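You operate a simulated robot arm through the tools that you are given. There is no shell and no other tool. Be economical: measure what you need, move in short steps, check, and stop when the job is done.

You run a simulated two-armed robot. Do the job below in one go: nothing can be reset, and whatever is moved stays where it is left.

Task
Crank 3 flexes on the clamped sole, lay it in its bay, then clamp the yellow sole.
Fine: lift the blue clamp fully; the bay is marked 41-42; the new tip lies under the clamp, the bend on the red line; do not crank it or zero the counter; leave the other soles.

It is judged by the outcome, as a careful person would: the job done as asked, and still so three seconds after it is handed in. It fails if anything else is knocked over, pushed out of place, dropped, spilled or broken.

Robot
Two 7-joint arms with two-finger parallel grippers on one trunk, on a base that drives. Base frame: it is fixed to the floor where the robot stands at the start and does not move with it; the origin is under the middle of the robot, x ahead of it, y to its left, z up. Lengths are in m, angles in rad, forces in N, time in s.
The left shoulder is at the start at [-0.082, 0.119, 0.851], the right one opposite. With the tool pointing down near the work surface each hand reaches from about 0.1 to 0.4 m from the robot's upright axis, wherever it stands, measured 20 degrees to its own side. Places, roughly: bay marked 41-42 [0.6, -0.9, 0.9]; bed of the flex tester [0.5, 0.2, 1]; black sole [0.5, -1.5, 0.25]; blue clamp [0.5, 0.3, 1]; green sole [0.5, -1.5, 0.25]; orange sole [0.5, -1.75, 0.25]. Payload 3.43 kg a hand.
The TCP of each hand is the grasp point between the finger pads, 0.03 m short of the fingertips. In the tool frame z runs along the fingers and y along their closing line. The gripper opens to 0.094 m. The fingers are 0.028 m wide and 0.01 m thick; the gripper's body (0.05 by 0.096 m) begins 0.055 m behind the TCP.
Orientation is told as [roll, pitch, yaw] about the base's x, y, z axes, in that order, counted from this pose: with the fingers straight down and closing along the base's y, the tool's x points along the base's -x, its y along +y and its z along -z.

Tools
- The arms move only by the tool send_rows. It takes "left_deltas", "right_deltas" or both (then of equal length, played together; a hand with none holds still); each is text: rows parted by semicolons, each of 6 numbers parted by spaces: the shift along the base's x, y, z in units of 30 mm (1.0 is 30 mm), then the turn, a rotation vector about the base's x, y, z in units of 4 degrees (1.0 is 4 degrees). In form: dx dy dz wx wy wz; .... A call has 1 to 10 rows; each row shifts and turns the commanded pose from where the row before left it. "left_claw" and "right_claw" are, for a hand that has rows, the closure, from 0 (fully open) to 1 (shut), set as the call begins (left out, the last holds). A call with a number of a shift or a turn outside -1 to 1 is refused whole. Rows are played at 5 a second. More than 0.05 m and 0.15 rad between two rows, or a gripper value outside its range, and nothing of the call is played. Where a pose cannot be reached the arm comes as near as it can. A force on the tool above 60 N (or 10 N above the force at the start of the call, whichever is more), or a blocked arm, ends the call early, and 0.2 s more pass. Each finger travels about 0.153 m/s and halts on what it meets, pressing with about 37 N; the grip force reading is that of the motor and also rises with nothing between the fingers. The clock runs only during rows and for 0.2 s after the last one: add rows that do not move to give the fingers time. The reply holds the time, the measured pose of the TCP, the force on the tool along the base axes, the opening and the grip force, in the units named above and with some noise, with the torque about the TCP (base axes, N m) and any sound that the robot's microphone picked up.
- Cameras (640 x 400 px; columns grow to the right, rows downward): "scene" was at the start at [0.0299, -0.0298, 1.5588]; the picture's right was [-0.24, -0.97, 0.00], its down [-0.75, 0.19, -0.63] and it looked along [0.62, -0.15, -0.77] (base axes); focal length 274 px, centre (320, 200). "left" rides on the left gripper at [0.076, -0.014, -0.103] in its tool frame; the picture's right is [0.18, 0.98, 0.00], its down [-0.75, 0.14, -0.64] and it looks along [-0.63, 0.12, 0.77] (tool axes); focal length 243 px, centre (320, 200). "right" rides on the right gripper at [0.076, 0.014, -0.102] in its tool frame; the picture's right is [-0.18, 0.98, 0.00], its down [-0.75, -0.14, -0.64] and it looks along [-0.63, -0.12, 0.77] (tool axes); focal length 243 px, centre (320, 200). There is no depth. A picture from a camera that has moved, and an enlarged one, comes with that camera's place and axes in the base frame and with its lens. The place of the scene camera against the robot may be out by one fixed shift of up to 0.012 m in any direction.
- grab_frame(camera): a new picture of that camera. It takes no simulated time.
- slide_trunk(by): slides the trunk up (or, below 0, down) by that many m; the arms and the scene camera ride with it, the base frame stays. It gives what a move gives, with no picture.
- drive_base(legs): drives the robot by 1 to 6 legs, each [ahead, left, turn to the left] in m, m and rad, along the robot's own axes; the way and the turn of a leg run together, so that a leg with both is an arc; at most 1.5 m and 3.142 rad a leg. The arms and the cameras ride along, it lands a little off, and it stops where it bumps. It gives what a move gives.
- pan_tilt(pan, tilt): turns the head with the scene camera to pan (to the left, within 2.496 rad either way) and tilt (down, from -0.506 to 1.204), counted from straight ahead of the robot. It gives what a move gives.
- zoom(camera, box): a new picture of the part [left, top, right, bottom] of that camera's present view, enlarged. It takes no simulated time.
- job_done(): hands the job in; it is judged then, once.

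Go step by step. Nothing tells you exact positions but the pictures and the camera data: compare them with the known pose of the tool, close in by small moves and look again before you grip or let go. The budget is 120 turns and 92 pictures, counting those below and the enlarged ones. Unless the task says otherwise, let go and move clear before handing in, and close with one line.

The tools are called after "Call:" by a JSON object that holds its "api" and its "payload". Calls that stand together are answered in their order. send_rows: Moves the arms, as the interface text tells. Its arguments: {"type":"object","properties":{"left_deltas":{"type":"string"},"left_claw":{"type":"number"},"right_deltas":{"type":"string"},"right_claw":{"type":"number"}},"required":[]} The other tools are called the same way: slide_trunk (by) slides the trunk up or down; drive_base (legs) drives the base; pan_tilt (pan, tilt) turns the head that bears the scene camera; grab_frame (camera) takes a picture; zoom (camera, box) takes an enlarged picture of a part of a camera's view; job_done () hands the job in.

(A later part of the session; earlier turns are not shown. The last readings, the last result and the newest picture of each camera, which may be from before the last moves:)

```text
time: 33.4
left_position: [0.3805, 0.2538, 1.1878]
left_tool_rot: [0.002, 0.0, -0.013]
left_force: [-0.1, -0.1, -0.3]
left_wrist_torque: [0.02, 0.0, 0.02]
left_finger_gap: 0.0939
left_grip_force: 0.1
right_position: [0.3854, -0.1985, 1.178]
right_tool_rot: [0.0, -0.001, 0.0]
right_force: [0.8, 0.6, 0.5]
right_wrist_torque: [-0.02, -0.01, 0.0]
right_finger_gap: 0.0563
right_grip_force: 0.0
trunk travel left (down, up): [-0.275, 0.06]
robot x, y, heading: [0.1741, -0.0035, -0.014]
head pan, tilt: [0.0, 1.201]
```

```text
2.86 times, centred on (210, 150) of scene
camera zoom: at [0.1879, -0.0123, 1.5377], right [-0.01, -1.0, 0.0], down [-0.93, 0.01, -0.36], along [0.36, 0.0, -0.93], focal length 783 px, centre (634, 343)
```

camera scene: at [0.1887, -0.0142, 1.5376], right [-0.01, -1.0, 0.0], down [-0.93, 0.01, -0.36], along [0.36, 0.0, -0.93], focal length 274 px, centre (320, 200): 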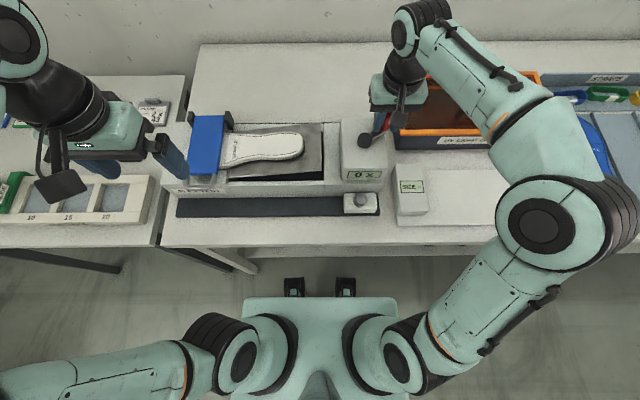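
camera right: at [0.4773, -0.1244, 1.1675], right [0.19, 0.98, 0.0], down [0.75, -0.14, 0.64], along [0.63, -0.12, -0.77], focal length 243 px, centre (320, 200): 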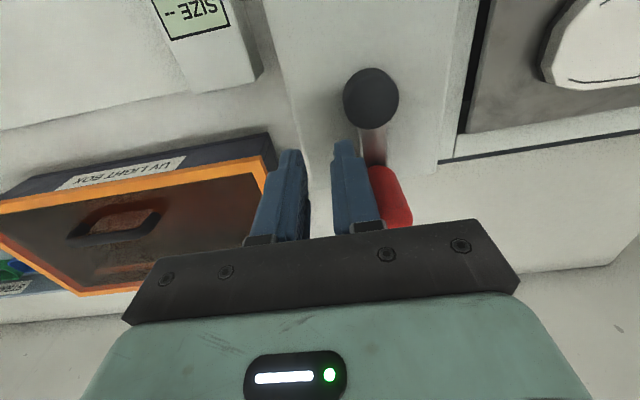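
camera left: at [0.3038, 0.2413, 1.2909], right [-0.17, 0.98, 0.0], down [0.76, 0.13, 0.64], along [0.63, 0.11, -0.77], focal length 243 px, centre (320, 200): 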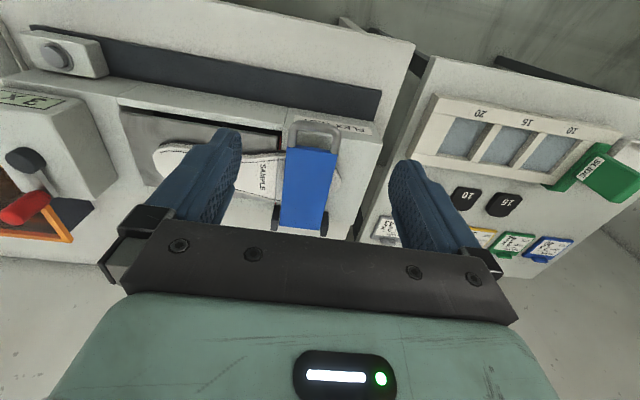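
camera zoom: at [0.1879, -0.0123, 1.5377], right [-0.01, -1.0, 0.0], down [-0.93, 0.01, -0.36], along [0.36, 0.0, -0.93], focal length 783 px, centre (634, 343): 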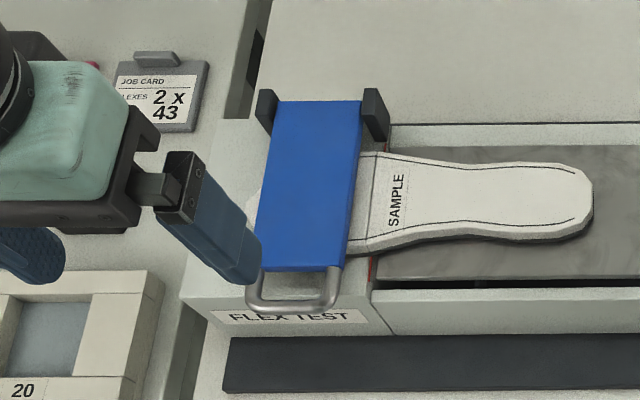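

The bail is probably around (0.435, 0.26, 0.97). I'll lower the left hand a bit and pull it back to triangulate better.

Call:
{"api": "send_rows", "payload": {"left_deltas": "-0.5 0.1 -1 0 0 0.18;-0.5 0.1 -1 0 0 0;0 0 -1 0 0 0;0 0 0 0 0 0"}}

Call:
{"api": "grab_frame", "payload": {"camera": "left"}}

Call:
{"api": "grab_frame", "payload": {"camera": "scene"}}

```text
time: 34.4
left_position: [0.3491, 0.2592, 1.1012]
left_tool_rot: [0.001, -0.002, 0.002]
left_force: [0.3, 0.1, 0.4]
left_wrist_torque: [-0.01, 0.01, -0.01]
left_finger_gap: 0.0937
left_grip_force: 0.1
right_position: [0.3849, -0.1991, 1.1798]
right_tool_rot: [0.001, 0.001, 0.001]
right_force: [0.4, 0.4, -0.2]
right_wrist_torque: [-0.01, -0.02, -0.03]
right_finger_gap: 0.0564
right_grip_force: 0.1
trunk travel left (down, up): [-0.275, 0.06]
robot x, y, heading: [0.1748, -0.0039, -0.015]
head pan, tilt: [0.0, 1.201]
```

```text
58 pictures are left
camera left: at [0.2724, 0.2452, 1.2019], right [-0.18, 0.98, 0.0], down [0.75, 0.14, 0.64], along [0.63, 0.12, -0.77], focal length 243 px, centre (320, 200)
```

left: 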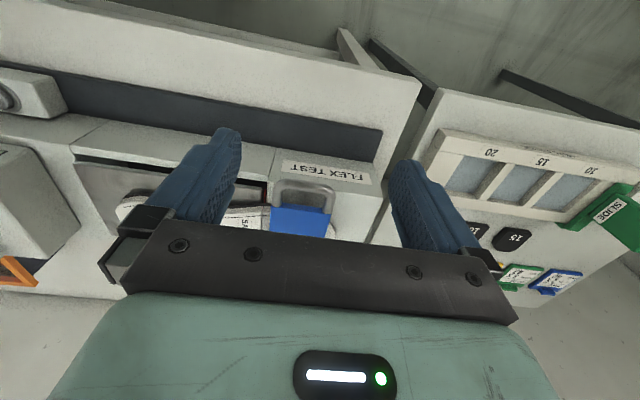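

```text
57 pictures are left
camera scene: at [0.1871, -0.0125, 1.5377], right [-0.01, -1.0, 0.0], down [-0.93, 0.01, -0.36], along [0.36, 0.0, -0.93], focal length 274 px, centre (320, 200)
```

scene: 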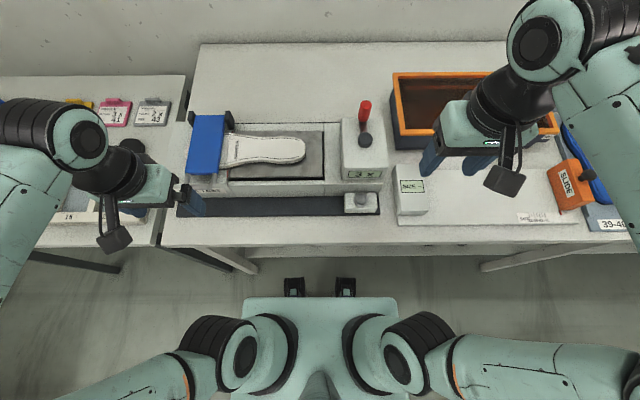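

Two wrist views put the bail bar at about (0.423, 0.258, 1.00), roughly 60 mm wide, with the hinge near x 0.605. I'll straddle the bail with the open left hand.

Call:
{"api": "send_rows", "payload": {"left_deltas": "0.9 0 0 0 0 0;0.9 0 0 0 0 0;0.9 0 0 0 0 0;0 0 -0.9 0 0 0;0 0 -0.9 0 0 0;0 0 0 0 0 0"}}

Call:
{"api": "grab_frame", "payload": {"camera": "left"}}

Call:
{"api": "zoom", "payload": {"camera": "scene", "box": [160, 80, 260, 220]}}

```text
time: 35.8
left_position: [0.4288, 0.259, 1.0456]
left_tool_rot: [0.003, -0.001, 0.003]
left_force: [-0.1, 0.5, 0.7]
left_wrist_torque: [0.02, -0.01, 0.0]
left_finger_gap: 0.0942
left_grip_force: 0.0
right_position: [0.3845, -0.1987, 1.1784]
right_tool_rot: [0.001, 0.0, 0.0]
right_force: [0.3, 0.4, 0.4]
right_wrist_torque: [-0.01, 0.01, 0.02]
right_finger_gap: 0.0565
right_grip_force: 0.0
trunk travel left (down, up): [-0.275, 0.06]
robot x, y, heading: [0.176, -0.0005, -0.01]
head pan, tilt: [0.0, 1.201]
```

```text
56 pictures are left
camera left: at [0.3526, 0.2457, 1.1474], right [-0.18, 0.98, 0.0], down [0.75, 0.14, 0.64], along [0.63, 0.12, -0.77], focal length 243 px, centre (320, 200)
```

left: 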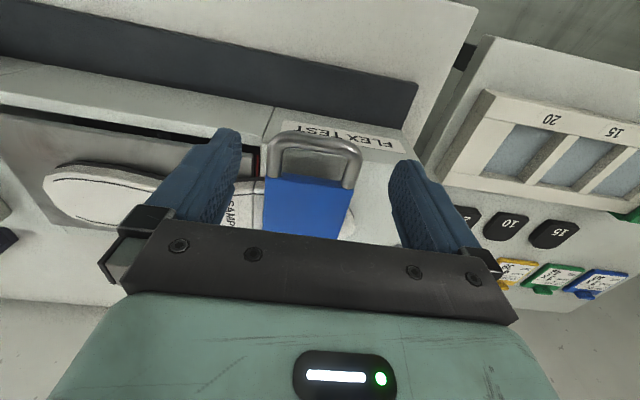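

```text
2.86 times, centred on (210, 150) of scene
camera zoom: at [0.187, -0.0126, 1.5377], right [-0.01, -1.0, 0.0], down [-0.93, 0.01, -0.36], along [0.36, 0.0, -0.93], focal length 783 px, centre (634, 343)
```

zoom: 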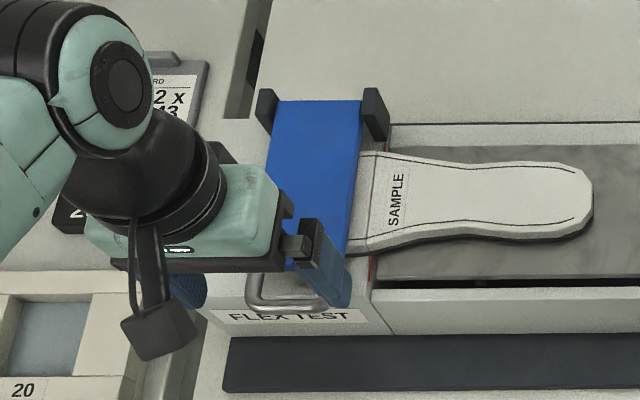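

The bail is centred between the fingers. I'll lower by 40 mm and close on its sides.

Call:
{"api": "send_rows", "payload": {"left_deltas": "0.1 -0.1 -0.5 0 0 0;0.1 0 -0.5 0 0 0;0 0 -0.3 0 0 0;0 0 0 0 0 0"}}

Call:
{"api": "send_rows", "payload": {"left_deltas": "0 0 0 0 0 0;0 0 0 0 0 0;0 0 0 0 0 0", "left_claw": 0.6}}

Call:
{"api": "grab_frame", "payload": {"camera": "left"}}

```text
time: 36.8
left_position: [0.4373, 0.2578, 1.0047]
left_tool_rot: [-0.001, 0.0, 0.002]
left_force: [-0.2, 0.4, 0.6]
left_wrist_torque: [0.0, -0.03, -0.03]
left_finger_gap: 0.0942
left_grip_force: 0.1
right_position: [0.3846, -0.1995, 1.179]
right_tool_rot: [0.001, 0.0, 0.0]
right_force: [-0.2, 0.7, 0.2]
right_wrist_torque: [-0.01, -0.05, 0.0]
right_finger_gap: 0.0565
right_grip_force: 0.0
trunk travel left (down, up): [-0.275, 0.06]
robot x, y, heading: [0.1771, -0.0012, -0.011]
head pan, tilt: [0.0, 1.201]
```

```text
time: 37.6
left_position: [0.4375, 0.2593, 1.0053]
left_tool_rot: [0.003, 0.0, 0.001]
left_force: [1.6, 5.8, -1.7]
left_wrist_torque: [1.01, 0.04, 0.47]
left_finger_gap: 0.0702
left_grip_force: 45.3
right_position: [0.3836, -0.1986, 1.1806]
right_tool_rot: [-0.001, 0.0, 0.0]
right_force: [0.0, 0.4, 0.1]
right_wrist_torque: [0.01, -0.03, 0.03]
right_finger_gap: 0.0563
right_grip_force: 0.1
trunk travel left (down, up): [-0.275, 0.06]
robot x, y, heading: [0.1755, -0.0005, -0.014]
head pan, tilt: [0.0, 1.201]
```

```text
54 pictures are left
camera left: at [0.3602, 0.2447, 1.1072], right [-0.19, 0.98, 0.0], down [0.75, 0.14, 0.64], along [0.63, 0.12, -0.77], focal length 243 px, centre (320, 200)
```

left: 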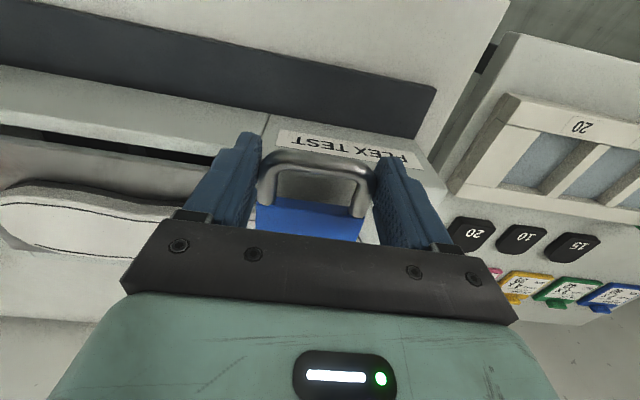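

The bail is held at a 70 mm gap. I'll lift along an arc about the hinge, starting gently.

Call:
{"api": "send_rows", "payload": {"left_deltas": "0.01 0 0.586 0 0 0;0.072 0 0.581 0 0 0;0.132 0 0.571 0 0 0;0 0 0 0 0 0"}}

Call:
{"api": "zoom", "payload": {"camera": "scene", "box": [140, 80, 320, 220]}}

```text
time: 38.6
left_position: [0.4434, 0.2592, 1.0573]
left_tool_rot: [0.001, 0.0, 0.001]
left_force: [-2.0, 13.6, -7.6]
left_wrist_torque: [0.18, 1.28, 0.5]
left_finger_gap: 0.0701
left_grip_force: 44.9
right_position: [0.3851, -0.1976, 1.1798]
right_tool_rot: [-0.002, 0.0, 0.0]
right_force: [-0.1, -0.6, -0.4]
right_wrist_torque: [0.02, 0.02, -0.02]
right_finger_gap: 0.0565
right_grip_force: 0.0
trunk travel left (down, up): [-0.275, 0.06]
robot x, y, heading: [0.175, -0.0017, -0.015]
head pan, tilt: [0.0, 1.201]
```

```text
2.86 times, centred on (230, 150) of scene
camera zoom: at [0.1874, -0.0101, 1.5376], right [-0.01, -1.0, 0.0], down [-0.93, 0.01, -0.36], along [0.36, -0.01, -0.93], focal length 783 px, centre (577, 343)
```

zoom: 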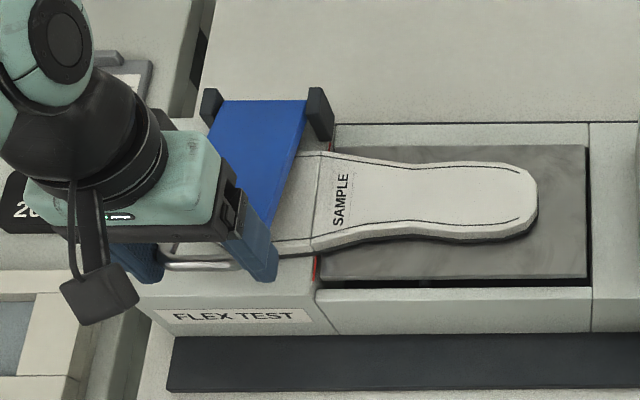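

The clamp is lifting cleanly and the sole stays put. I'll continue the arc.

Call:
{"api": "send_rows", "payload": {"left_deltas": "0.191 0 0.554 0 0 0;0.248 0 0.531 0 0 0;0.302 0 0.502 0 0 0;0.353 0 0.468 0 0 0;0.399 0 0.428 0 0 0;0.442 0 0.385 0 0 0;0.48 0 0.336 0 0 0;0 0 0 0 0 0"}}

Call:
{"api": "grab_frame", "payload": {"camera": "scene"}}

Call:
{"api": "grab_frame", "payload": {"camera": "left"}}

```text
time: 40.4
left_position: [0.5164, 0.2589, 1.1535]
left_tool_rot: [0.0, -0.001, 0.002]
left_force: [-5.1, 8.3, -6.7]
left_wrist_torque: [-0.01, 1.44, 0.64]
left_finger_gap: 0.07
left_grip_force: 45.0
right_position: [0.3847, -0.1975, 1.1794]
right_tool_rot: [-0.004, 0.0, -0.001]
right_force: [0.2, 0.3, -1.0]
right_wrist_torque: [-0.01, 0.01, -0.01]
right_finger_gap: 0.0565
right_grip_force: 0.0
trunk travel left (down, up): [-0.275, 0.06]
robot x, y, heading: [0.1772, -0.0032, -0.011]
head pan, tilt: [0.0, 1.201]
```

```text
52 pictures are left
camera scene: at [0.1868, -0.0107, 1.5376], right [-0.01, -1.0, 0.0], down [-0.93, 0.01, -0.36], along [0.36, -0.01, -0.93], focal length 274 px, centre (320, 200)
```

scene: 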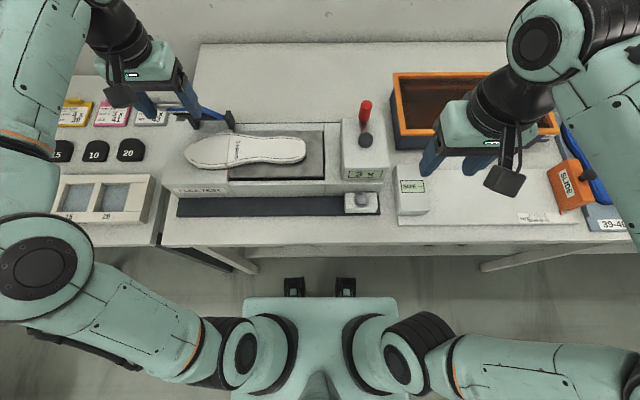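

```text
51 pictures are left
camera left: at [0.4403, 0.245, 1.2554], right [-0.18, 0.98, 0.0], down [0.75, 0.14, 0.64], along [0.63, 0.12, -0.77], focal length 243 px, centre (320, 200)
```

left: 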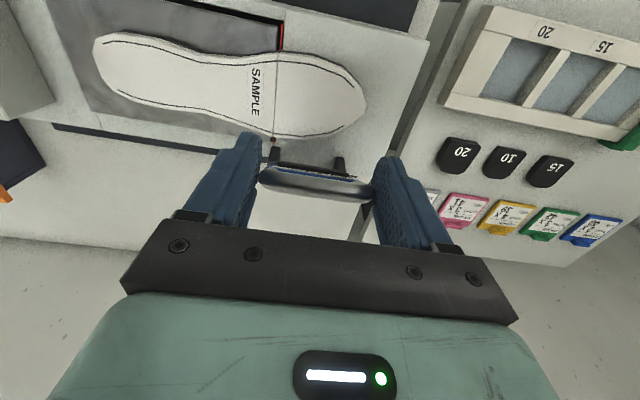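

The whole sole is now visible, with its crease on the red line. I'll carry on toward vertical.

Call:
{"api": "send_rows", "payload": {"left_deltas": "0.512 0 0.284 0 0 0;0.54 0 0.229 0 0 0;0.561 0 0.171 0 0 0;0.575 0 0.112 0 0 0;0.584 0 0.051 0 0 0;0 0 0 0 0 0"}}

Call:
{"api": "grab_frame", "payload": {"camera": "left"}}

```text
time: 41.8
left_position: [0.5918, 0.2573, 1.178]
left_tool_rot: [0.0, -0.004, -0.003]
left_force: [-0.4, -0.5, -0.1]
left_wrist_torque: [-0.01, 0.02, 0.01]
left_finger_gap: 0.0379
left_grip_force: 0.0
left hand out of reach, approached as far as the arm can: row 5
right_position: [0.3852, -0.1994, 1.1794]
right_tool_rot: [-0.002, 0.001, 0.002]
right_force: [-0.2, 0.0, -0.4]
right_wrist_torque: [-0.03, 0.01, 0.0]
right_finger_gap: 0.0564
right_grip_force: 0.0
trunk travel left (down, up): [-0.275, 0.06]
robot x, y, heading: [0.1829, -0.0032, -0.011]
head pan, tilt: [0.0, 1.201]
```

```text
50 pictures are left
camera left: at [0.5148, 0.2436, 1.2804], right [-0.18, 0.98, 0.0], down [0.75, 0.14, 0.64], along [0.63, 0.12, -0.77], focal length 243 px, centre (320, 200)
```

left: 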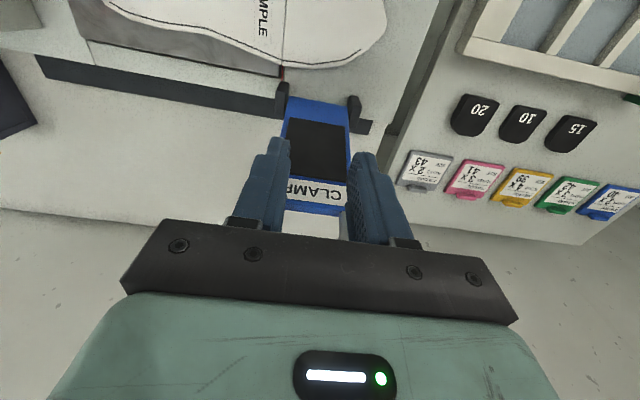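

The bail came free, and the clamp has swung past vertical with its underside label showing. I'll lift the left hand away and check that it stays open.

Call:
{"api": "send_rows", "payload": {"left_deltas": "0 0 0.5 0 0 0;-0.5 0 0.5 0 0 0;-1 0 0 0 0 0;-1 0 0 0 0 0;-1 0 0 0 0 0;-1 0 0 0 0 0;0 0 0 0 0 0", "left_claw": 0.2}}

Call:
{"api": "zoom", "payload": {"camera": "scene", "box": [140, 60, 340, 220]}}

Call:
{"api": "grab_frame", "payload": {"camera": "left"}}

```text
time: 43.4
left_position: [0.456, 0.2579, 1.1976]
left_tool_rot: [0.002, 0.0, 0.001]
left_force: [-0.1, 0.8, 0.1]
left_wrist_torque: [0.02, 0.01, -0.01]
left_finger_gap: 0.0752
left_grip_force: 0.1
left hand out of reach, approached as far as the arm can: row 1
right_position: [0.3865, -0.1991, 1.1786]
right_tool_rot: [0.0, 0.0, -0.001]
right_force: [-0.4, -0.1, -0.2]
right_wrist_torque: [-0.02, 0.03, 0.02]
right_finger_gap: 0.0565
right_grip_force: 0.0
trunk travel left (down, up): [-0.275, 0.06]
robot x, y, heading: [0.1788, 0.0036, -0.012]
head pan, tilt: [0.0, 1.201]
```

```text
2.50 times, centred on (240, 140) of scene
camera zoom: at [0.1879, -0.0127, 1.5377], right [-0.01, -1.0, 0.0], down [-0.93, 0.01, -0.36], along [0.36, 0.0, -0.93], focal length 685 px, centre (520, 350)
```

zoom: 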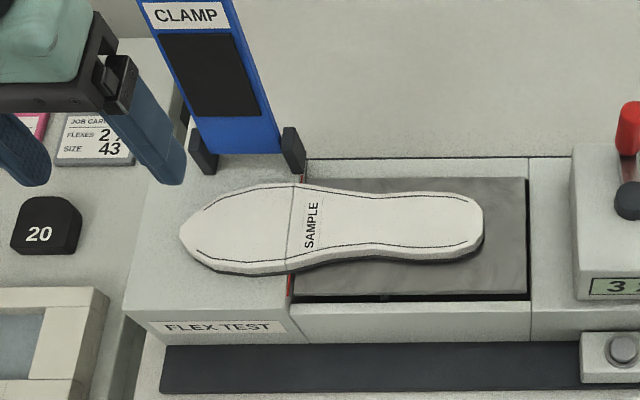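

```text
48 pictures are left
camera left: at [0.3787, 0.2439, 1.2988], right [-0.18, 0.98, 0.0], down [0.75, 0.14, 0.64], along [0.63, 0.12, -0.77], focal length 243 px, centre (320, 200)
```

left: 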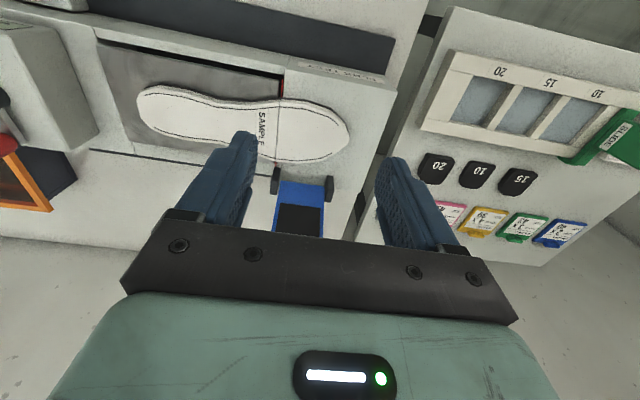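

The clamp stands open and the white sole lies free: toe at y≈0.31, heel at y≈0.03, axis at x≈0.52. I'll turn the left hand 90° above the sole's waist so its toe will later point away in the bay.

Call:
{"api": "send_rows", "payload": {"left_deltas": "0 -0.16 0 0 0 1;0 -0.16 0 0 0 1;0 -0.16 0 0 0 1;0.1 -0.16 0 0 0 1;0.1 -0.16 0 0 0 1;0.1 -0.16 0 0 0 1;0.1 -0.16 0 0 0 1;0.1 -0.16 0 0 0 1;0.1 -0.16 0 0 0 1;0.1 -0.16 0 0 0 1", "left_claw": 0}}

Call:
{"api": "send_rows", "payload": {"left_deltas": "0.1 -0.16 0 0 0 1;0.1 -0.16 0 0 0 1;0.1 -0.16 0 0 0 1;0.1 -0.16 0 0 0 1;0.1 -0.16 0 0 0 1;0.1 -0.16 0 0 0 1;0.1 -0.16 0 0 0 1;0.1 -0.16 0 0 0 1;0.1 -0.16 0 0 0 1;0.1 -0.16 0 0 0 1"}}

Call:
{"api": "send_rows", "payload": {"left_deltas": "0.1 -0.16 0 0 0 1;0.1 -0.16 0 0 0 1;0.1 -0.16 0 0 0 0.5;0 0 0 0 0 0"}}

Call:
{"api": "grab_frame", "payload": {"camera": "left"}}

Call:
{"api": "grab_frame", "payload": {"camera": "scene"}}

```text
time: 45.6
left_position: [0.4754, 0.2079, 1.1934]
left_tool_rot: [0.001, -0.003, 0.698]
left_force: [0.1, 0.9, 1.1]
left_wrist_torque: [0.02, 0.0, -0.01]
left_finger_gap: 0.0939
left_grip_force: 0.0
right_position: [0.3843, -0.1992, 1.1781]
right_tool_rot: [0.001, 0.001, 0.0]
right_force: [0.1, 0.4, 0.4]
right_wrist_torque: [-0.01, -0.02, -0.02]
right_finger_gap: 0.0562
right_grip_force: 0.0
trunk travel left (down, up): [-0.275, 0.06]
robot x, y, heading: [0.1775, 0.0006, -0.016]
head pan, tilt: [0.0, 1.201]
```

```text
time: 47.8
left_position: [0.5064, 0.1601, 1.1924]
left_tool_rot: [0.0, -0.002, 1.397]
left_force: [-0.6, -0.9, -0.2]
left_wrist_torque: [0.0, 0.01, -0.03]
left_finger_gap: 0.0939
left_grip_force: 0.0
right_position: [0.3854, -0.1989, 1.1787]
right_tool_rot: [0.0, 0.0, 0.0]
right_force: [-0.5, 0.1, 0.5]
right_wrist_torque: [0.02, 0.01, -0.01]
right_finger_gap: 0.0565
right_grip_force: 0.1
trunk travel left (down, up): [-0.275, 0.06]
robot x, y, heading: [0.1752, 0.0019, -0.009]
head pan, tilt: [0.0, 1.201]
```

```text
time: 48.8
left_position: [0.518, 0.147, 1.1934]
left_tool_rot: [0.002, 0.002, 1.573]
left_force: [-0.4, -0.5, 0.2]
left_wrist_torque: [0.0, -0.02, 0.02]
left_finger_gap: 0.094
left_grip_force: 0.0
right_position: [0.3857, -0.1994, 1.179]
right_tool_rot: [0.0, 0.0, 0.0]
right_force: [0.1, 0.1, 0.7]
right_wrist_torque: [0.0, 0.02, -0.01]
right_finger_gap: 0.0565
right_grip_force: 0.2
trunk travel left (down, up): [-0.275, 0.06]
robot x, y, heading: [0.1758, -0.0015, -0.011]
head pan, tilt: [0.0, 1.201]
```

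```text
47 pictures are left
camera left: at [0.5321, 0.0701, 1.2952], right [-0.98, -0.19, 0.0], down [-0.14, 0.75, 0.64], along [-0.12, 0.63, -0.77], focal length 243 px, centre (320, 200)
```

left: 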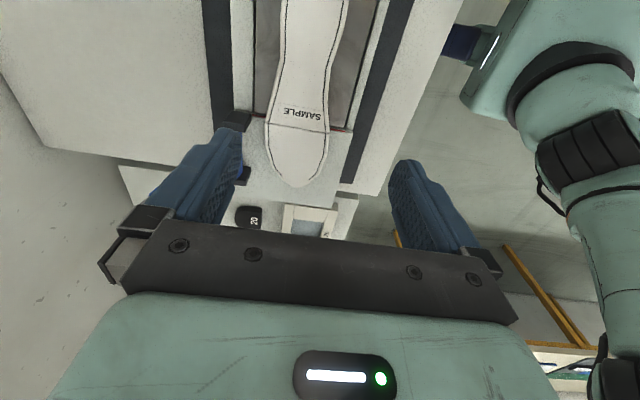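

```text
46 pictures are left
camera scene: at [0.1871, -0.0124, 1.5376], right [-0.01, -1.0, 0.0], down [-0.93, 0.01, -0.36], along [0.36, 0.0, -0.93], focal length 274 px, centre (320, 200)
```

scene: 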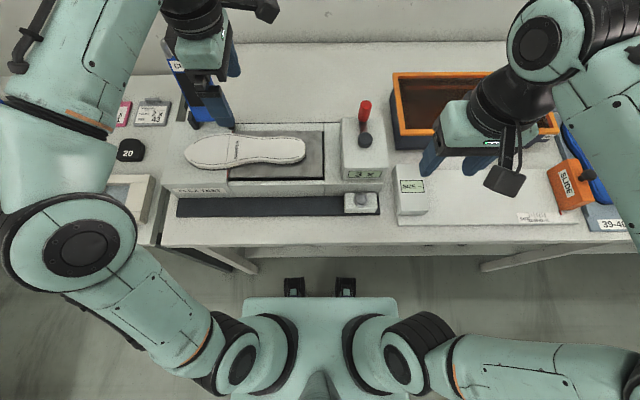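

The sole axis is at x≈0.526 and its waist about 62 mm wide at y≈0.14. I'll line up and descend most of the way.

Call:
{"api": "send_rows", "payload": {"left_deltas": "0.27 -0.2 -1 0 0 0;0 0 -1 0 0 0;0 0 -1 0 0 0;0 0 -1 0 0 0;0 0 -0.6 0 0 0;0 0 0 0 0 0"}}

Call:
{"api": "grab_frame", "payload": {"camera": "left"}}

Call:
{"api": "zoom", "payload": {"camera": "scene", "box": [140, 60, 340, 220]}}

```text
time: 50.2
left_position: [0.5268, 0.1421, 1.0541]
left_tool_rot: [0.0, 0.002, 1.571]
left_force: [-0.8, -0.1, 0.1]
left_wrist_torque: [0.02, -0.03, -0.05]
left_finger_gap: 0.094
left_grip_force: 0.1
right_position: [0.3851, -0.1988, 1.1797]
right_tool_rot: [-0.001, -0.001, 0.0]
right_force: [-0.3, 0.5, 0.3]
right_wrist_torque: [0.0, -0.03, -0.01]
right_finger_gap: 0.0566
right_grip_force: 0.1
trunk travel left (down, up): [-0.275, 0.06]
robot x, y, heading: [0.1774, -0.0016, -0.014]
head pan, tilt: [0.0, 1.201]
```

```text
45 pictures are left
camera left: at [0.5391, 0.0654, 1.1566], right [-0.98, -0.19, 0.0], down [-0.14, 0.75, 0.64], along [-0.12, 0.63, -0.77], focal length 243 px, centre (320, 200)
```

left: 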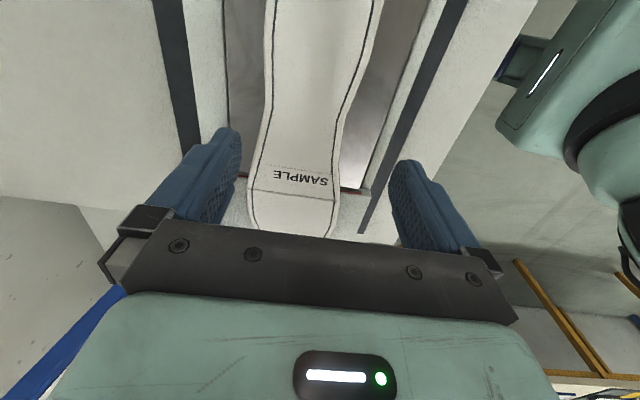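

```text
2.50 times, centred on (240, 140) of scene
camera zoom: at [0.1871, -0.0126, 1.5377], right [-0.01, -1.0, 0.0], down [-0.93, 0.01, -0.36], along [0.36, 0.0, -0.93], focal length 685 px, centre (520, 350)
```

zoom: 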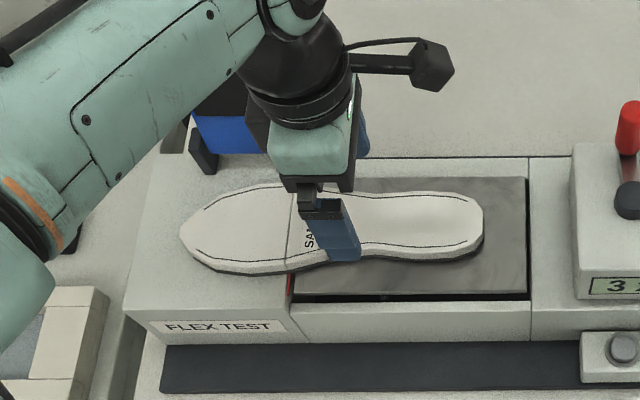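

The sole is about 10 mm further back than my hand's centre. I'll shift and go down in fine steps.

Call:
{"api": "send_rows", "payload": {"left_deltas": "0.35 0 0 0 0 0;0 0 -0.5 0 0 0;0 0 -0.3 0 0 0;0 0 -0.1 0 0 0;0 0 0 0 0 0"}}

Call:
{"api": "grab_frame", "payload": {"camera": "left"}}

Call:
{"api": "zoom", "payload": {"camera": "scene", "box": [190, 100, 290, 200]}}

```text
time: 51.4
left_position: [0.5345, 0.1428, 1.0284]
left_tool_rot: [0.001, 0.0, 1.572]
left_force: [0.7, -0.6, -0.2]
left_wrist_torque: [-0.01, -0.01, -0.01]
left_finger_gap: 0.094
left_grip_force: 0.1
right_position: [0.3853, -0.1996, 1.1784]
right_tool_rot: [0.0, 0.0, 0.0]
right_force: [1.0, 0.2, -0.8]
right_wrist_torque: [-0.01, 0.03, 0.01]
right_finger_gap: 0.0565
right_grip_force: 0.0
trunk travel left (down, up): [-0.275, 0.06]
robot x, y, heading: [0.1759, 0.0019, -0.012]
head pan, tilt: [0.0, 1.201]
```

```text
43 pictures are left
camera left: at [0.5484, 0.0662, 1.1297], right [-0.98, -0.18, 0.0], down [-0.14, 0.75, 0.64], along [-0.12, 0.63, -0.77], focal length 243 px, centre (320, 200)
```

left: 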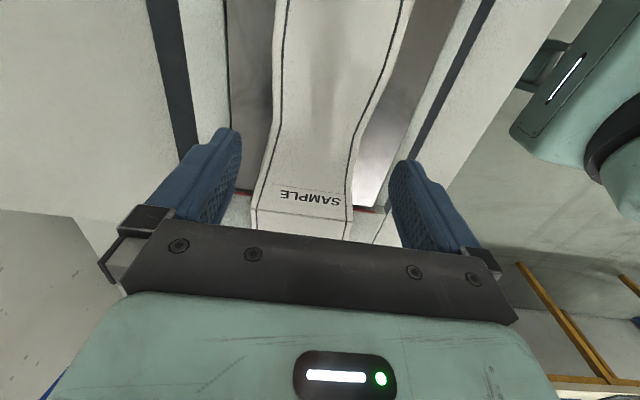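

```text
4.00 times, centred on (240, 150) of scene
camera zoom: at [0.1871, -0.0126, 1.5376], right [-0.01, -1.0, 0.0], down [-0.93, 0.01, -0.36], along [0.36, 0.0, -0.93], focal length 1096 px, centre (640, 400)
```

zoom: 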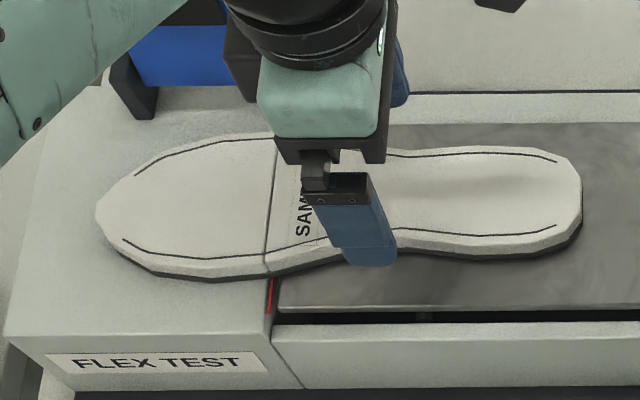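

The fingers straddle the sole. I'll step down until they touch the bed.

Call:
{"api": "send_rows", "payload": {"left_deltas": "0.05 0 -0.15 0 0 0;0 0 -0.15 0 0 0;0 0 0 0 0 0"}}

Call:
{"api": "zoom", "payload": {"camera": "scene", "box": [190, 100, 290, 200]}}

```text
time: 52.2
left_position: [0.5366, 0.1424, 1.0194]
left_tool_rot: [0.001, 0.001, 1.57]
left_force: [0.1, -1.3, -0.1]
left_wrist_torque: [0.0, 0.0, -0.02]
left_finger_gap: 0.0942
left_grip_force: 0.0
right_position: [0.3857, -0.1992, 1.1792]
right_tool_rot: [0.001, 0.0, 0.0]
right_force: [0.3, 0.4, -0.7]
right_wrist_torque: [0.0, -0.01, -0.01]
right_finger_gap: 0.0563
right_grip_force: 0.0
trunk travel left (down, up): [-0.275, 0.06]
robot x, y, heading: [0.1759, -0.0004, -0.012]
head pan, tilt: [0.0, 1.201]
```

```text
4.00 times, centred on (240, 150) of scene
camera zoom: at [0.1871, -0.0126, 1.5376], right [-0.01, -1.0, 0.0], down [-0.93, 0.01, -0.36], along [0.36, 0.0, -0.93], focal length 1096 px, centre (640, 400)
```

zoom: 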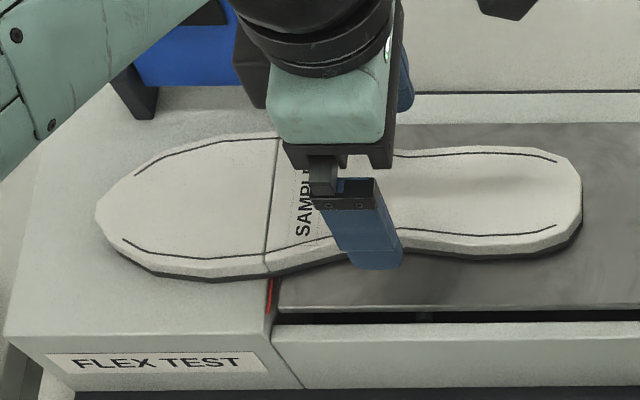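

Call:
{"api": "send_rows", "payload": {"left_deltas": "0 0 -0.1 0 0 0;0 0 -0.1 0 0 0;0 0 0 0 0 0"}}

Call:
{"api": "send_rows", "payload": {"left_deltas": "0 0 -0.1 0 0 0;0 0 0 0 0 0"}}

Call:
{"api": "send_rows", "payload": {"left_deltas": "0 0 -0.1 0 0 0;0 0 0 0 0 0"}}

```text
time: 53.0
left_position: [0.5374, 0.1417, 1.0138]
left_tool_rot: [0.001, 0.0, 1.572]
left_force: [0.0, 0.5, -0.1]
left_wrist_torque: [-0.01, 0.0, 0.02]
left_finger_gap: 0.094
left_grip_force: 0.2
right_position: [0.3861, -0.1989, 1.1794]
right_tool_rot: [0.001, 0.001, 0.001]
right_force: [0.6, 0.3, -0.4]
right_wrist_torque: [0.01, -0.01, -0.03]
right_finger_gap: 0.0562
right_grip_force: 0.1
trunk travel left (down, up): [-0.275, 0.06]
robot x, y, heading: [0.1748, 0.0016, -0.013]
head pan, tilt: [0.0, 1.201]
```

```text
time: 53.6
left_position: [0.5366, 0.1403, 1.0103]
left_tool_rot: [0.001, 0.0, 1.571]
left_force: [-0.5, -0.3, 0.5]
left_wrist_torque: [-0.01, -0.01, 0.0]
left_finger_gap: 0.0943
left_grip_force: 0.1
right_position: [0.3849, -0.1987, 1.1791]
right_tool_rot: [0.002, 0.0, 0.0]
right_force: [-0.7, -0.4, 0.2]
right_wrist_torque: [-0.01, 0.02, 0.01]
right_finger_gap: 0.0565
right_grip_force: 0.2
trunk travel left (down, up): [-0.275, 0.06]
robot x, y, heading: [0.1748, -0.0022, -0.013]
head pan, tilt: [0.0, 1.201]
```

```text
time: 54.2
left_position: [0.5368, 0.1404, 1.0063]
left_tool_rot: [0.002, 0.0, 1.57]
left_force: [0.7, 0.5, -0.3]
left_wrist_torque: [-0.03, 0.0, -0.01]
left_finger_gap: 0.0942
left_grip_force: 0.1
right_position: [0.3859, -0.1984, 1.1797]
right_tool_rot: [0.0, 0.0, 0.0]
right_force: [0.5, -0.4, -0.2]
right_wrist_torque: [-0.01, -0.01, -0.01]
right_finger_gap: 0.0564
right_grip_force: 0.1
trunk travel left (down, up): [-0.275, 0.06]
robot x, y, heading: [0.1721, -0.0041, -0.013]
head pan, tilt: [0.0, 1.201]
```

Call:
{"api": "grab_frame", "payload": {"camera": "left"}}

Call:
{"api": "zoom", "payload": {"camera": "scene", "box": [190, 100, 290, 200]}}

```text
40 pictures are left
camera left: at [0.551, 0.0642, 1.1089], right [-0.98, -0.18, 0.0], down [-0.14, 0.75, 0.64], along [-0.12, 0.63, -0.77], focal length 243 px, centre (320, 200)
```

left: 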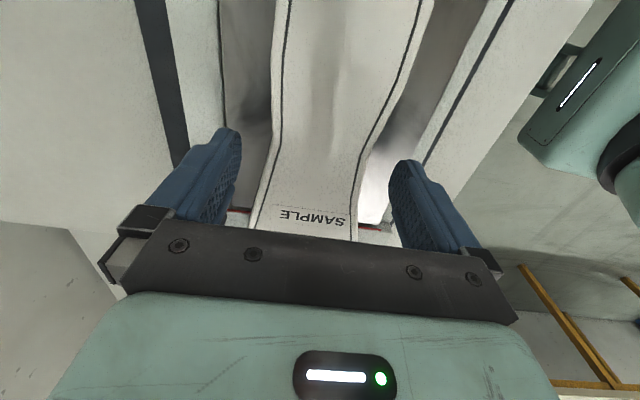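

```text
4.00 times, centred on (240, 150) of scene
camera zoom: at [0.1871, -0.0126, 1.5376], right [-0.01, -1.0, 0.0], down [-0.93, 0.01, -0.36], along [0.36, 0.0, -0.93], focal length 1096 px, centre (640, 400)
```

zoom: 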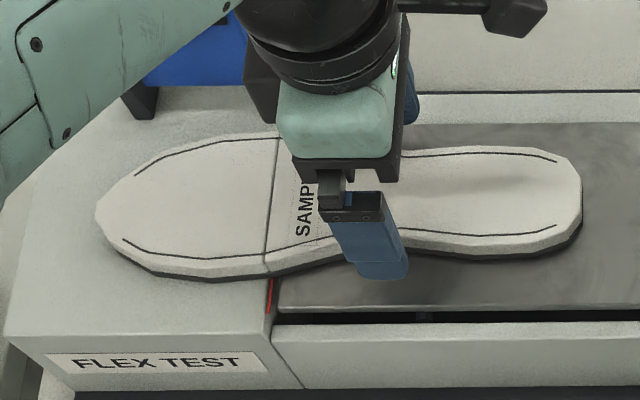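

Triangulating the crease puts the sole's top near z 0.96, lower than I assumed. The lateral centring is good, so I'll keep descending to contact.

Call:
{"api": "send_rows", "payload": {"left_deltas": "0 0 -0.2 0 0 0;0 0 -0.2 0 0 0;0 0 -0.1 0 0 0;0 0 -0.1 0 0 0;0 0 0 0 0 0"}}

Call:
{"api": "send_rows", "payload": {"left_deltas": "0 0 -0.1 0 0 0;0 0 0 0 0 0"}}

Call:
{"api": "send_rows", "payload": {"left_deltas": "0 0 -0.1 0 0 0;0 0 0 0 0 0"}}

```text
time: 55.4
left_position: [0.5371, 0.14, 0.9897]
left_tool_rot: [0.001, 0.0, 1.572]
left_force: [0.1, 1.6, 4.7]
left_wrist_torque: [0.0, -0.09, 0.07]
left_finger_gap: 0.0937
left_grip_force: 0.0
right_position: [0.3848, -0.1981, 1.1796]
right_tool_rot: [-0.002, -0.001, 0.0]
right_force: [-0.1, -0.2, -0.2]
right_wrist_torque: [0.0, 0.01, 0.0]
right_finger_gap: 0.0567
right_grip_force: 0.0
trunk travel left (down, up): [-0.275, 0.06]
robot x, y, heading: [0.1777, 0.0007, -0.01]
head pan, tilt: [0.0, 1.201]
```

```text
time: 56.0
left_position: [0.5363, 0.1387, 0.99]
left_tool_rot: [-0.004, 0.001, 1.571]
left_force: [1.4, 1.1, 33.8]
left_wrist_torque: [0.19, 1.7, -0.09]
left_finger_gap: 0.0927
left_grip_force: 0.0
right_position: [0.3836, -0.1999, 1.1801]
right_tool_rot: [0.002, -0.002, 0.0]
right_force: [0.5, -0.9, -0.2]
right_wrist_torque: [0.04, 0.0, 0.01]
right_finger_gap: 0.0566
right_grip_force: 0.0
trunk travel left (down, up): [-0.275, 0.06]
robot x, y, heading: [0.1753, -0.0034, -0.017]
head pan, tilt: [0.0, 1.201]
```

```text
time: 56.5
left_position: [0.5381, 0.1401, 0.9899]
left_tool_rot: [-0.011, 0.003, 1.57]
left_force: [-5.9, 0.8, 19.6]
left_wrist_torque: [0.2, 1.16, 0.08]
left_finger_gap: 0.0939
left_grip_force: 0.1
right_position: [0.3844, -0.1991, 1.1789]
right_tool_rot: [-0.001, 0.0, 0.0]
right_force: [0.2, -1.3, 0.4]
right_wrist_torque: [-0.03, 0.02, -0.01]
right_finger_gap: 0.0563
right_grip_force: 0.0
trunk travel left (down, up): [-0.275, 0.06]
robot x, y, heading: [0.1727, 0.0022, -0.015]
head pan, tilt: [0.0, 1.201]
stopped in row 2 (left hand): the force on the tool passed its limit at 61 N (the readings are from after the stop); the commanded pose is now the measured one
```

Contact: the bed is at z≈0.960 with the TCP at 0.990. I'll back off 2 mm and grip the sole.

Call:
{"api": "send_rows", "payload": {"left_deltas": "0 0 0.07 0 0 0;0 0 0 0 0 0"}}

Call:
{"api": "send_rows", "payload": {"left_deltas": "0 0 0 0 0 0;0 0 0 0 0 0;0 0 0 0 0 0", "left_claw": 0.6}}

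Call:
{"api": "send_rows", "payload": {"left_deltas": "0 0 0.3 0 0 0;0 0 0.3 0 0 0;0 0 0.5 0 0 0;0 0 0 0 0 0"}}

Call:
{"api": "zoom", "payload": {"camera": "scene", "box": [140, 60, 340, 220]}}

```text
time: 57.1
left_position: [0.5376, 0.1409, 0.9909]
left_tool_rot: [-0.008, 0.001, 1.57]
left_force: [-4.0, 0.5, 7.4]
left_wrist_torque: [0.12, 0.57, -0.03]
left_finger_gap: 0.0937
left_grip_force: 0.0
right_position: [0.3843, -0.199, 1.1793]
right_tool_rot: [-0.001, -0.002, 0.001]
right_force: [0.5, -0.7, -0.8]
right_wrist_torque: [0.02, -0.01, 0.02]
right_finger_gap: 0.0564
right_grip_force: 0.0
trunk travel left (down, up): [-0.275, 0.06]
robot x, y, heading: [0.1761, -0.0029, -0.018]
head pan, tilt: [0.0, 1.201]
```

```text
time: 57.9
left_position: [0.5389, 0.1406, 0.9907]
left_tool_rot: [-0.007, 0.001, 1.571]
left_force: [-2.2, -1.0, 1.4]
left_wrist_torque: [-0.1, 0.18, 0.06]
left_finger_gap: 0.0671
left_grip_force: 36.8
right_position: [0.3846, -0.1994, 1.1797]
right_tool_rot: [0.0, 0.0, -0.001]
right_force: [-0.3, -0.3, 0.1]
right_wrist_torque: [-0.01, 0.01, -0.04]
right_finger_gap: 0.0565
right_grip_force: 0.1
trunk travel left (down, up): [-0.275, 0.06]
robot x, y, heading: [0.1786, 0.0025, -0.013]
head pan, tilt: [0.0, 1.201]
```

```text
time: 58.9
left_position: [0.5381, 0.1412, 1.0236]
left_tool_rot: [-0.008, 0.001, 1.571]
left_force: [0.2, 0.0, -2.3]
left_wrist_torque: [-0.06, 0.0, -0.02]
left_finger_gap: 0.0671
left_grip_force: 36.3
right_position: [0.3848, -0.1994, 1.1785]
right_tool_rot: [0.0, -0.002, -0.001]
right_force: [0.1, -0.1, -0.1]
right_wrist_torque: [0.02, 0.02, -0.01]
right_finger_gap: 0.0563
right_grip_force: 0.1
trunk travel left (down, up): [-0.275, 0.06]
robot x, y, heading: [0.1753, 0.0002, -0.013]
head pan, tilt: [0.0, 1.201]
```

```text
2.50 times, centred on (240, 140) of scene
camera zoom: at [0.1874, -0.0124, 1.5376], right [-0.01, -1.0, 0.0], down [-0.93, 0.01, -0.36], along [0.36, 0.0, -0.93], focal length 685 px, centre (520, 350)
```

zoom: 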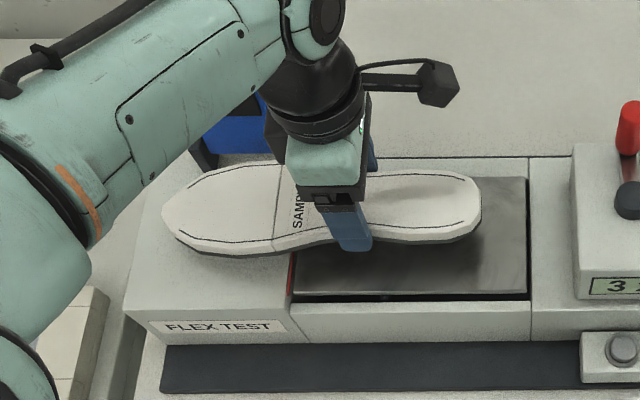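

The sole is held level. I'll draw it toward me, away from the raised clamp, then rise and turn the hand back to yaw 0.

Call:
{"api": "send_rows", "payload": {"left_deltas": "-0.6 0 0.3 0 0 0;-0.7 0 0.3 0 0 0;-0.7 0 0.5 0 0 0;-0.5 0 0.8 0 0 0;-0.3 0 1 0 0 0;0 0 1 0 0 0;0 0 1 0 0 0;0 0 0.8 0 0 0"}}

Call:
{"api": "send_rows", "payload": {"left_deltas": "0 0.2 0 0 0 -1;0 0.2 0 0 0 -1;0 0.2 0 0 0 -1;0 0.2 0 0 0 -1;0 0.2 0 0 0 -1;0 0.2 0 0 0 -1;0 0.2 0 0 0 -1;0 0.2 0 0 0 -1;0 0.2 0 0 0 -1;0 0.2 0 0 0 -1"}}

Call:
{"api": "send_rows", "payload": {"left_deltas": "-0.2 0 0 0 0 -1;-0.2 0 0 0 0 -1;-0.2 0 0 0 0 -1;-0.2 0 0 0 0 -1;-0.2 0 0 0 0 -1;-0.2 0 0 0 0 -1;-0.2 0 0 0 0 -1;-0.2 0 0 0 0 -1;-0.2 0 0 0 0 -1;-0.2 0 0 0 0 -1"}}

Call:
{"api": "send_rows", "payload": {"left_deltas": "0 0 0 0 0 -1;0 0 0 0 0 -1;0 0 0 0 0 -0.7;0 0 0 0 0 0", "right_deltas": "-1 0 0 0 0 0;-1 0 0 0 0 0;-1 0 0 0 0 0;-1 0 0 0 0 0"}}

Call:
{"api": "grab_frame", "payload": {"camera": "scene"}}

```text
time: 60.7
left_position: [0.4537, 0.1408, 1.1948]
left_tool_rot: [-0.008, 0.0, 1.572]
left_force: [-0.8, 0.6, -3.0]
left_wrist_torque: [-0.02, 0.04, 0.01]
left_finger_gap: 0.067
left_grip_force: 37.1
right_position: [0.3843, -0.1991, 1.1799]
right_tool_rot: [0.0, 0.001, 0.0]
right_force: [-0.5, 0.8, 0.7]
right_wrist_torque: [0.01, -0.04, 0.0]
right_finger_gap: 0.0561
right_grip_force: 0.0
trunk travel left (down, up): [-0.275, 0.06]
robot x, y, heading: [0.1747, -0.0, -0.013]
head pan, tilt: [0.0, 1.201]
```

```text
time: 62.9
left_position: [0.4529, 0.2002, 1.195]
left_tool_rot: [-0.008, 0.002, 0.873]
left_force: [-0.3, 0.4, -2.3]
left_wrist_torque: [-0.05, 0.04, -0.01]
left_finger_gap: 0.0674
left_grip_force: 37.1
right_position: [0.3852, -0.1995, 1.1788]
right_tool_rot: [0.0, 0.001, -0.001]
right_force: [-0.4, -0.1, 1.1]
right_wrist_torque: [-0.01, 0.0, 0.0]
right_finger_gap: 0.0564
right_grip_force: 0.0
trunk travel left (down, up): [-0.275, 0.06]
robot x, y, heading: [0.1758, -0.0012, -0.009]
head pan, tilt: [0.0, 1.201]
```

```text
time: 65.1
left_position: [0.3953, 0.2001, 1.1955]
left_tool_rot: [-0.007, 0.003, 0.172]
left_force: [-0.7, 0.4, -2.6]
left_wrist_torque: [-0.04, 0.1, 0.0]
left_finger_gap: 0.0672
left_grip_force: 37.2
right_position: [0.3856, -0.1985, 1.1793]
right_tool_rot: [-0.001, 0.001, -0.001]
right_force: [0.4, 0.9, 0.4]
right_wrist_torque: [0.02, -0.01, 0.02]
right_finger_gap: 0.0566
right_grip_force: 0.1
trunk travel left (down, up): [-0.275, 0.06]
robot x, y, heading: [0.1773, -0.0034, -0.016]
head pan, tilt: [0.0, 1.201]
```

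```text
time: 66.1
left_position: [0.3935, 0.2018, 1.1943]
left_tool_rot: [-0.009, 0.003, -0.013]
left_force: [0.1, 0.3, -2.1]
left_wrist_torque: [0.0, 0.07, -0.03]
left_finger_gap: 0.0675
left_grip_force: 37.0
right_position: [0.2632, -0.1985, 1.1776]
right_tool_rot: [-0.002, -0.001, 0.0]
right_force: [0.2, -0.6, -0.3]
right_wrist_torque: [0.0, 0.02, 0.01]
right_finger_gap: 0.0563
right_grip_force: 0.2
trunk travel left (down, up): [-0.275, 0.06]
robot x, y, heading: [0.1744, -0.0034, -0.01]
head pan, tilt: [0.0, 1.201]
```

```text
37 pictures are left
camera scene: at [0.186, -0.0125, 1.5376], right [-0.01, -1.0, 0.0], down [-0.93, 0.01, -0.36], along [0.36, 0.0, -0.93], focal length 274 px, centre (320, 200)
```

scene: 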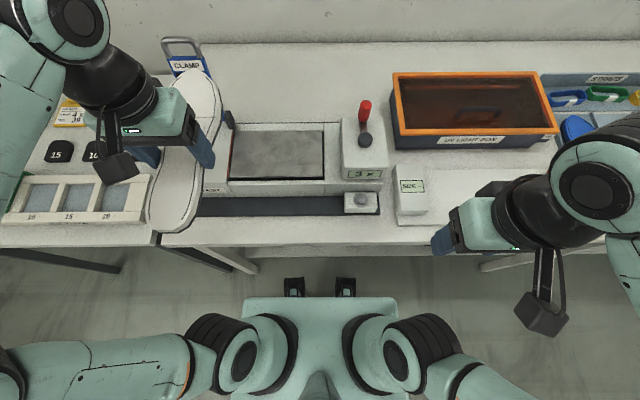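

The clamp stays up and the sole's toe now points away from me. I'll back off a little and drive right to the bays.

Call:
{"api": "drive_base", "payload": {"legs": [[-0.08, 0, 0.012], [0, -1.03, 0]]}}

Call:
{"api": "pan_tilt", "payload": {"pan": 0.0, "tilt": 1.0}}

Call:
{"api": "grab_frame", "payload": {"camera": "scene"}}

```text
time: 73.4
left_position: [0.3026, -0.5687, 1.1935]
left_tool_rot: [-0.008, 0.001, -0.008]
left_force: [0.0, 0.2, -2.1]
left_wrist_torque: [0.02, 0.05, -0.03]
left_finger_gap: 0.0673
left_grip_force: 37.1
right_position: [0.1745, -0.97, 1.1782]
right_tool_rot: [0.002, -0.002, 0.003]
right_force: [-0.4, 0.2, 0.7]
right_wrist_torque: [0.04, -0.04, 0.01]
right_finger_gap: 0.0563
right_grip_force: 0.0
trunk travel left (down, up): [-0.275, 0.06]
robot x, y, heading: [0.0852, -0.7697, -0.008]
head pan, tilt: [0.0, 1.201]
stopped in leg 2: the robot was blocked; the commanded pose is now the measured one
```

```text
time: 74.1
left_position: [0.3043, -0.57, 1.1937]
left_tool_rot: [-0.007, 0.002, -0.008]
left_force: [-0.1, -1.1, -1.9]
left_wrist_torque: [0.0, 0.09, -0.01]
left_finger_gap: 0.067
left_grip_force: 37.1
right_position: [0.1749, -0.9693, 1.1778]
right_tool_rot: [-0.001, -0.001, 0.004]
right_force: [-0.4, 0.2, 0.4]
right_wrist_torque: [-0.02, -0.03, 0.01]
right_finger_gap: 0.0566
right_grip_force: 0.1
trunk travel left (down, up): [-0.275, 0.06]
robot x, y, heading: [0.0876, -0.7707, -0.009]
head pan, tilt: [0.0, 1.0]
```

```text
36 pictures are left
camera scene: at [0.1106, -0.7837, 1.5502], right [-0.01, -1.0, 0.0], down [-0.84, 0.01, -0.54], along [0.54, 0.0, -0.84], focal length 274 px, centre (320, 200)
```

scene: 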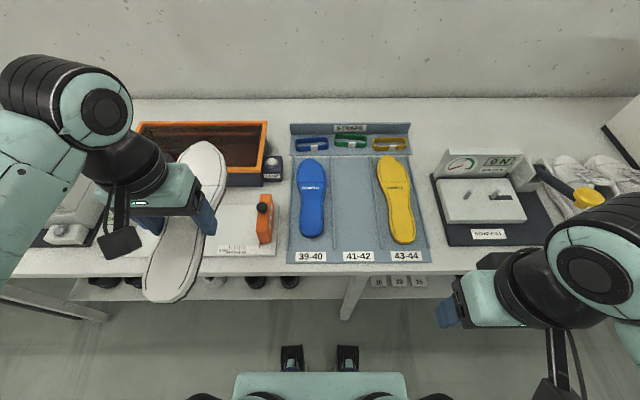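

The drive stopped at y≈-0.77, blocked by something. I'll look to the right before moving again.

Call:
{"api": "pan_tilt", "payload": {"pan": -1.3, "tilt": 0.85}}

Call:
{"api": "grab_frame", "payload": {"camera": "scene"}}

```text
time: 75.6
left_position: [0.304, -0.5699, 1.1943]
left_tool_rot: [-0.007, 0.002, -0.01]
left_force: [0.0, -0.7, -2.1]
left_wrist_torque: [0.01, 0.1, 0.03]
left_finger_gap: 0.067
left_grip_force: 37.3
right_position: [0.1741, -0.9703, 1.1779]
right_tool_rot: [0.0, 0.002, 0.003]
right_force: [0.0, -0.9, 0.6]
right_wrist_torque: [0.02, -0.03, -0.03]
right_finger_gap: 0.0566
right_grip_force: 0.0
trunk travel left (down, up): [-0.275, 0.06]
robot x, y, heading: [0.086, -0.7746, -0.01]
head pan, tilt: [-1.3, 0.85]
```

```text
35 pictures are left
camera scene: at [0.0612, -0.8587, 1.5614], right [-0.97, -0.26, 0.0], down [-0.2, 0.73, -0.66], along [0.17, -0.64, -0.75], focal length 274 px, centre (320, 200)
```

scene: 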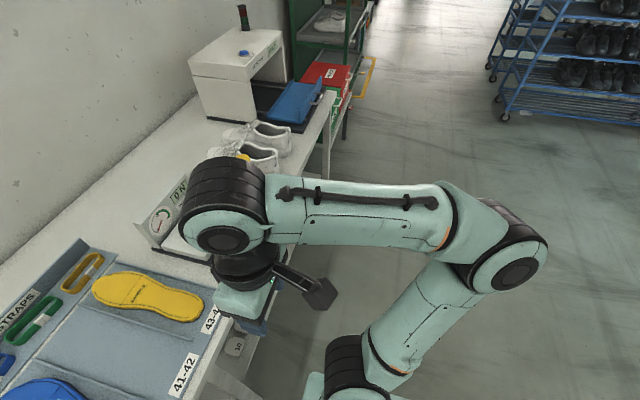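

Nothing is visible at arm height, so I'll look at the floor beside the base.

Call:
{"api": "pan_tilt", "payload": {"pan": -0.75, "tilt": 1.2}}

Call:
{"api": "grab_frame", "payload": {"camera": "scene"}}

```text
time: 76.6
left_position: [0.304, -0.5686, 1.1927]
left_tool_rot: [-0.008, 0.002, -0.009]
left_force: [-0.5, -1.0, -0.8]
left_wrist_torque: [0.0, 0.07, -0.02]
left_finger_gap: 0.067
left_grip_force: 36.8
right_position: [0.1749, -0.9694, 1.1775]
right_tool_rot: [0.0, 0.0, 0.004]
right_force: [-0.8, -0.1, 0.9]
right_wrist_torque: [0.0, -0.01, 0.03]
right_finger_gap: 0.0564
right_grip_force: 0.2
trunk travel left (down, up): [-0.275, 0.06]
robot x, y, heading: [0.0826, -0.7723, -0.007]
head pan, tilt: [-0.75, 1.201]
```

```text
34 pictures are left
camera scene: at [0.0814, -0.8217, 1.5377], right [-0.69, -0.73, 0.0], down [-0.68, 0.64, -0.36], along [0.26, -0.25, -0.93], focal length 274 px, centre (320, 200)
```

scene: 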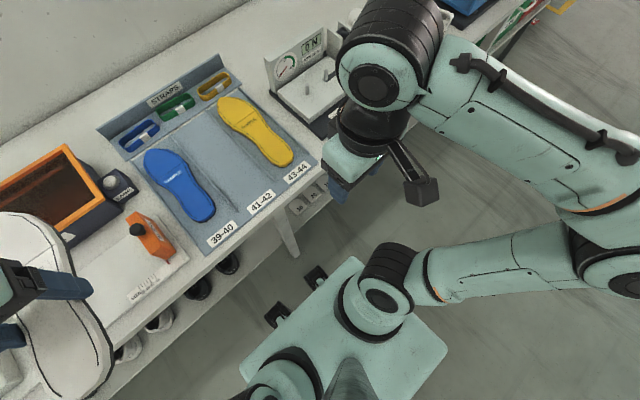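

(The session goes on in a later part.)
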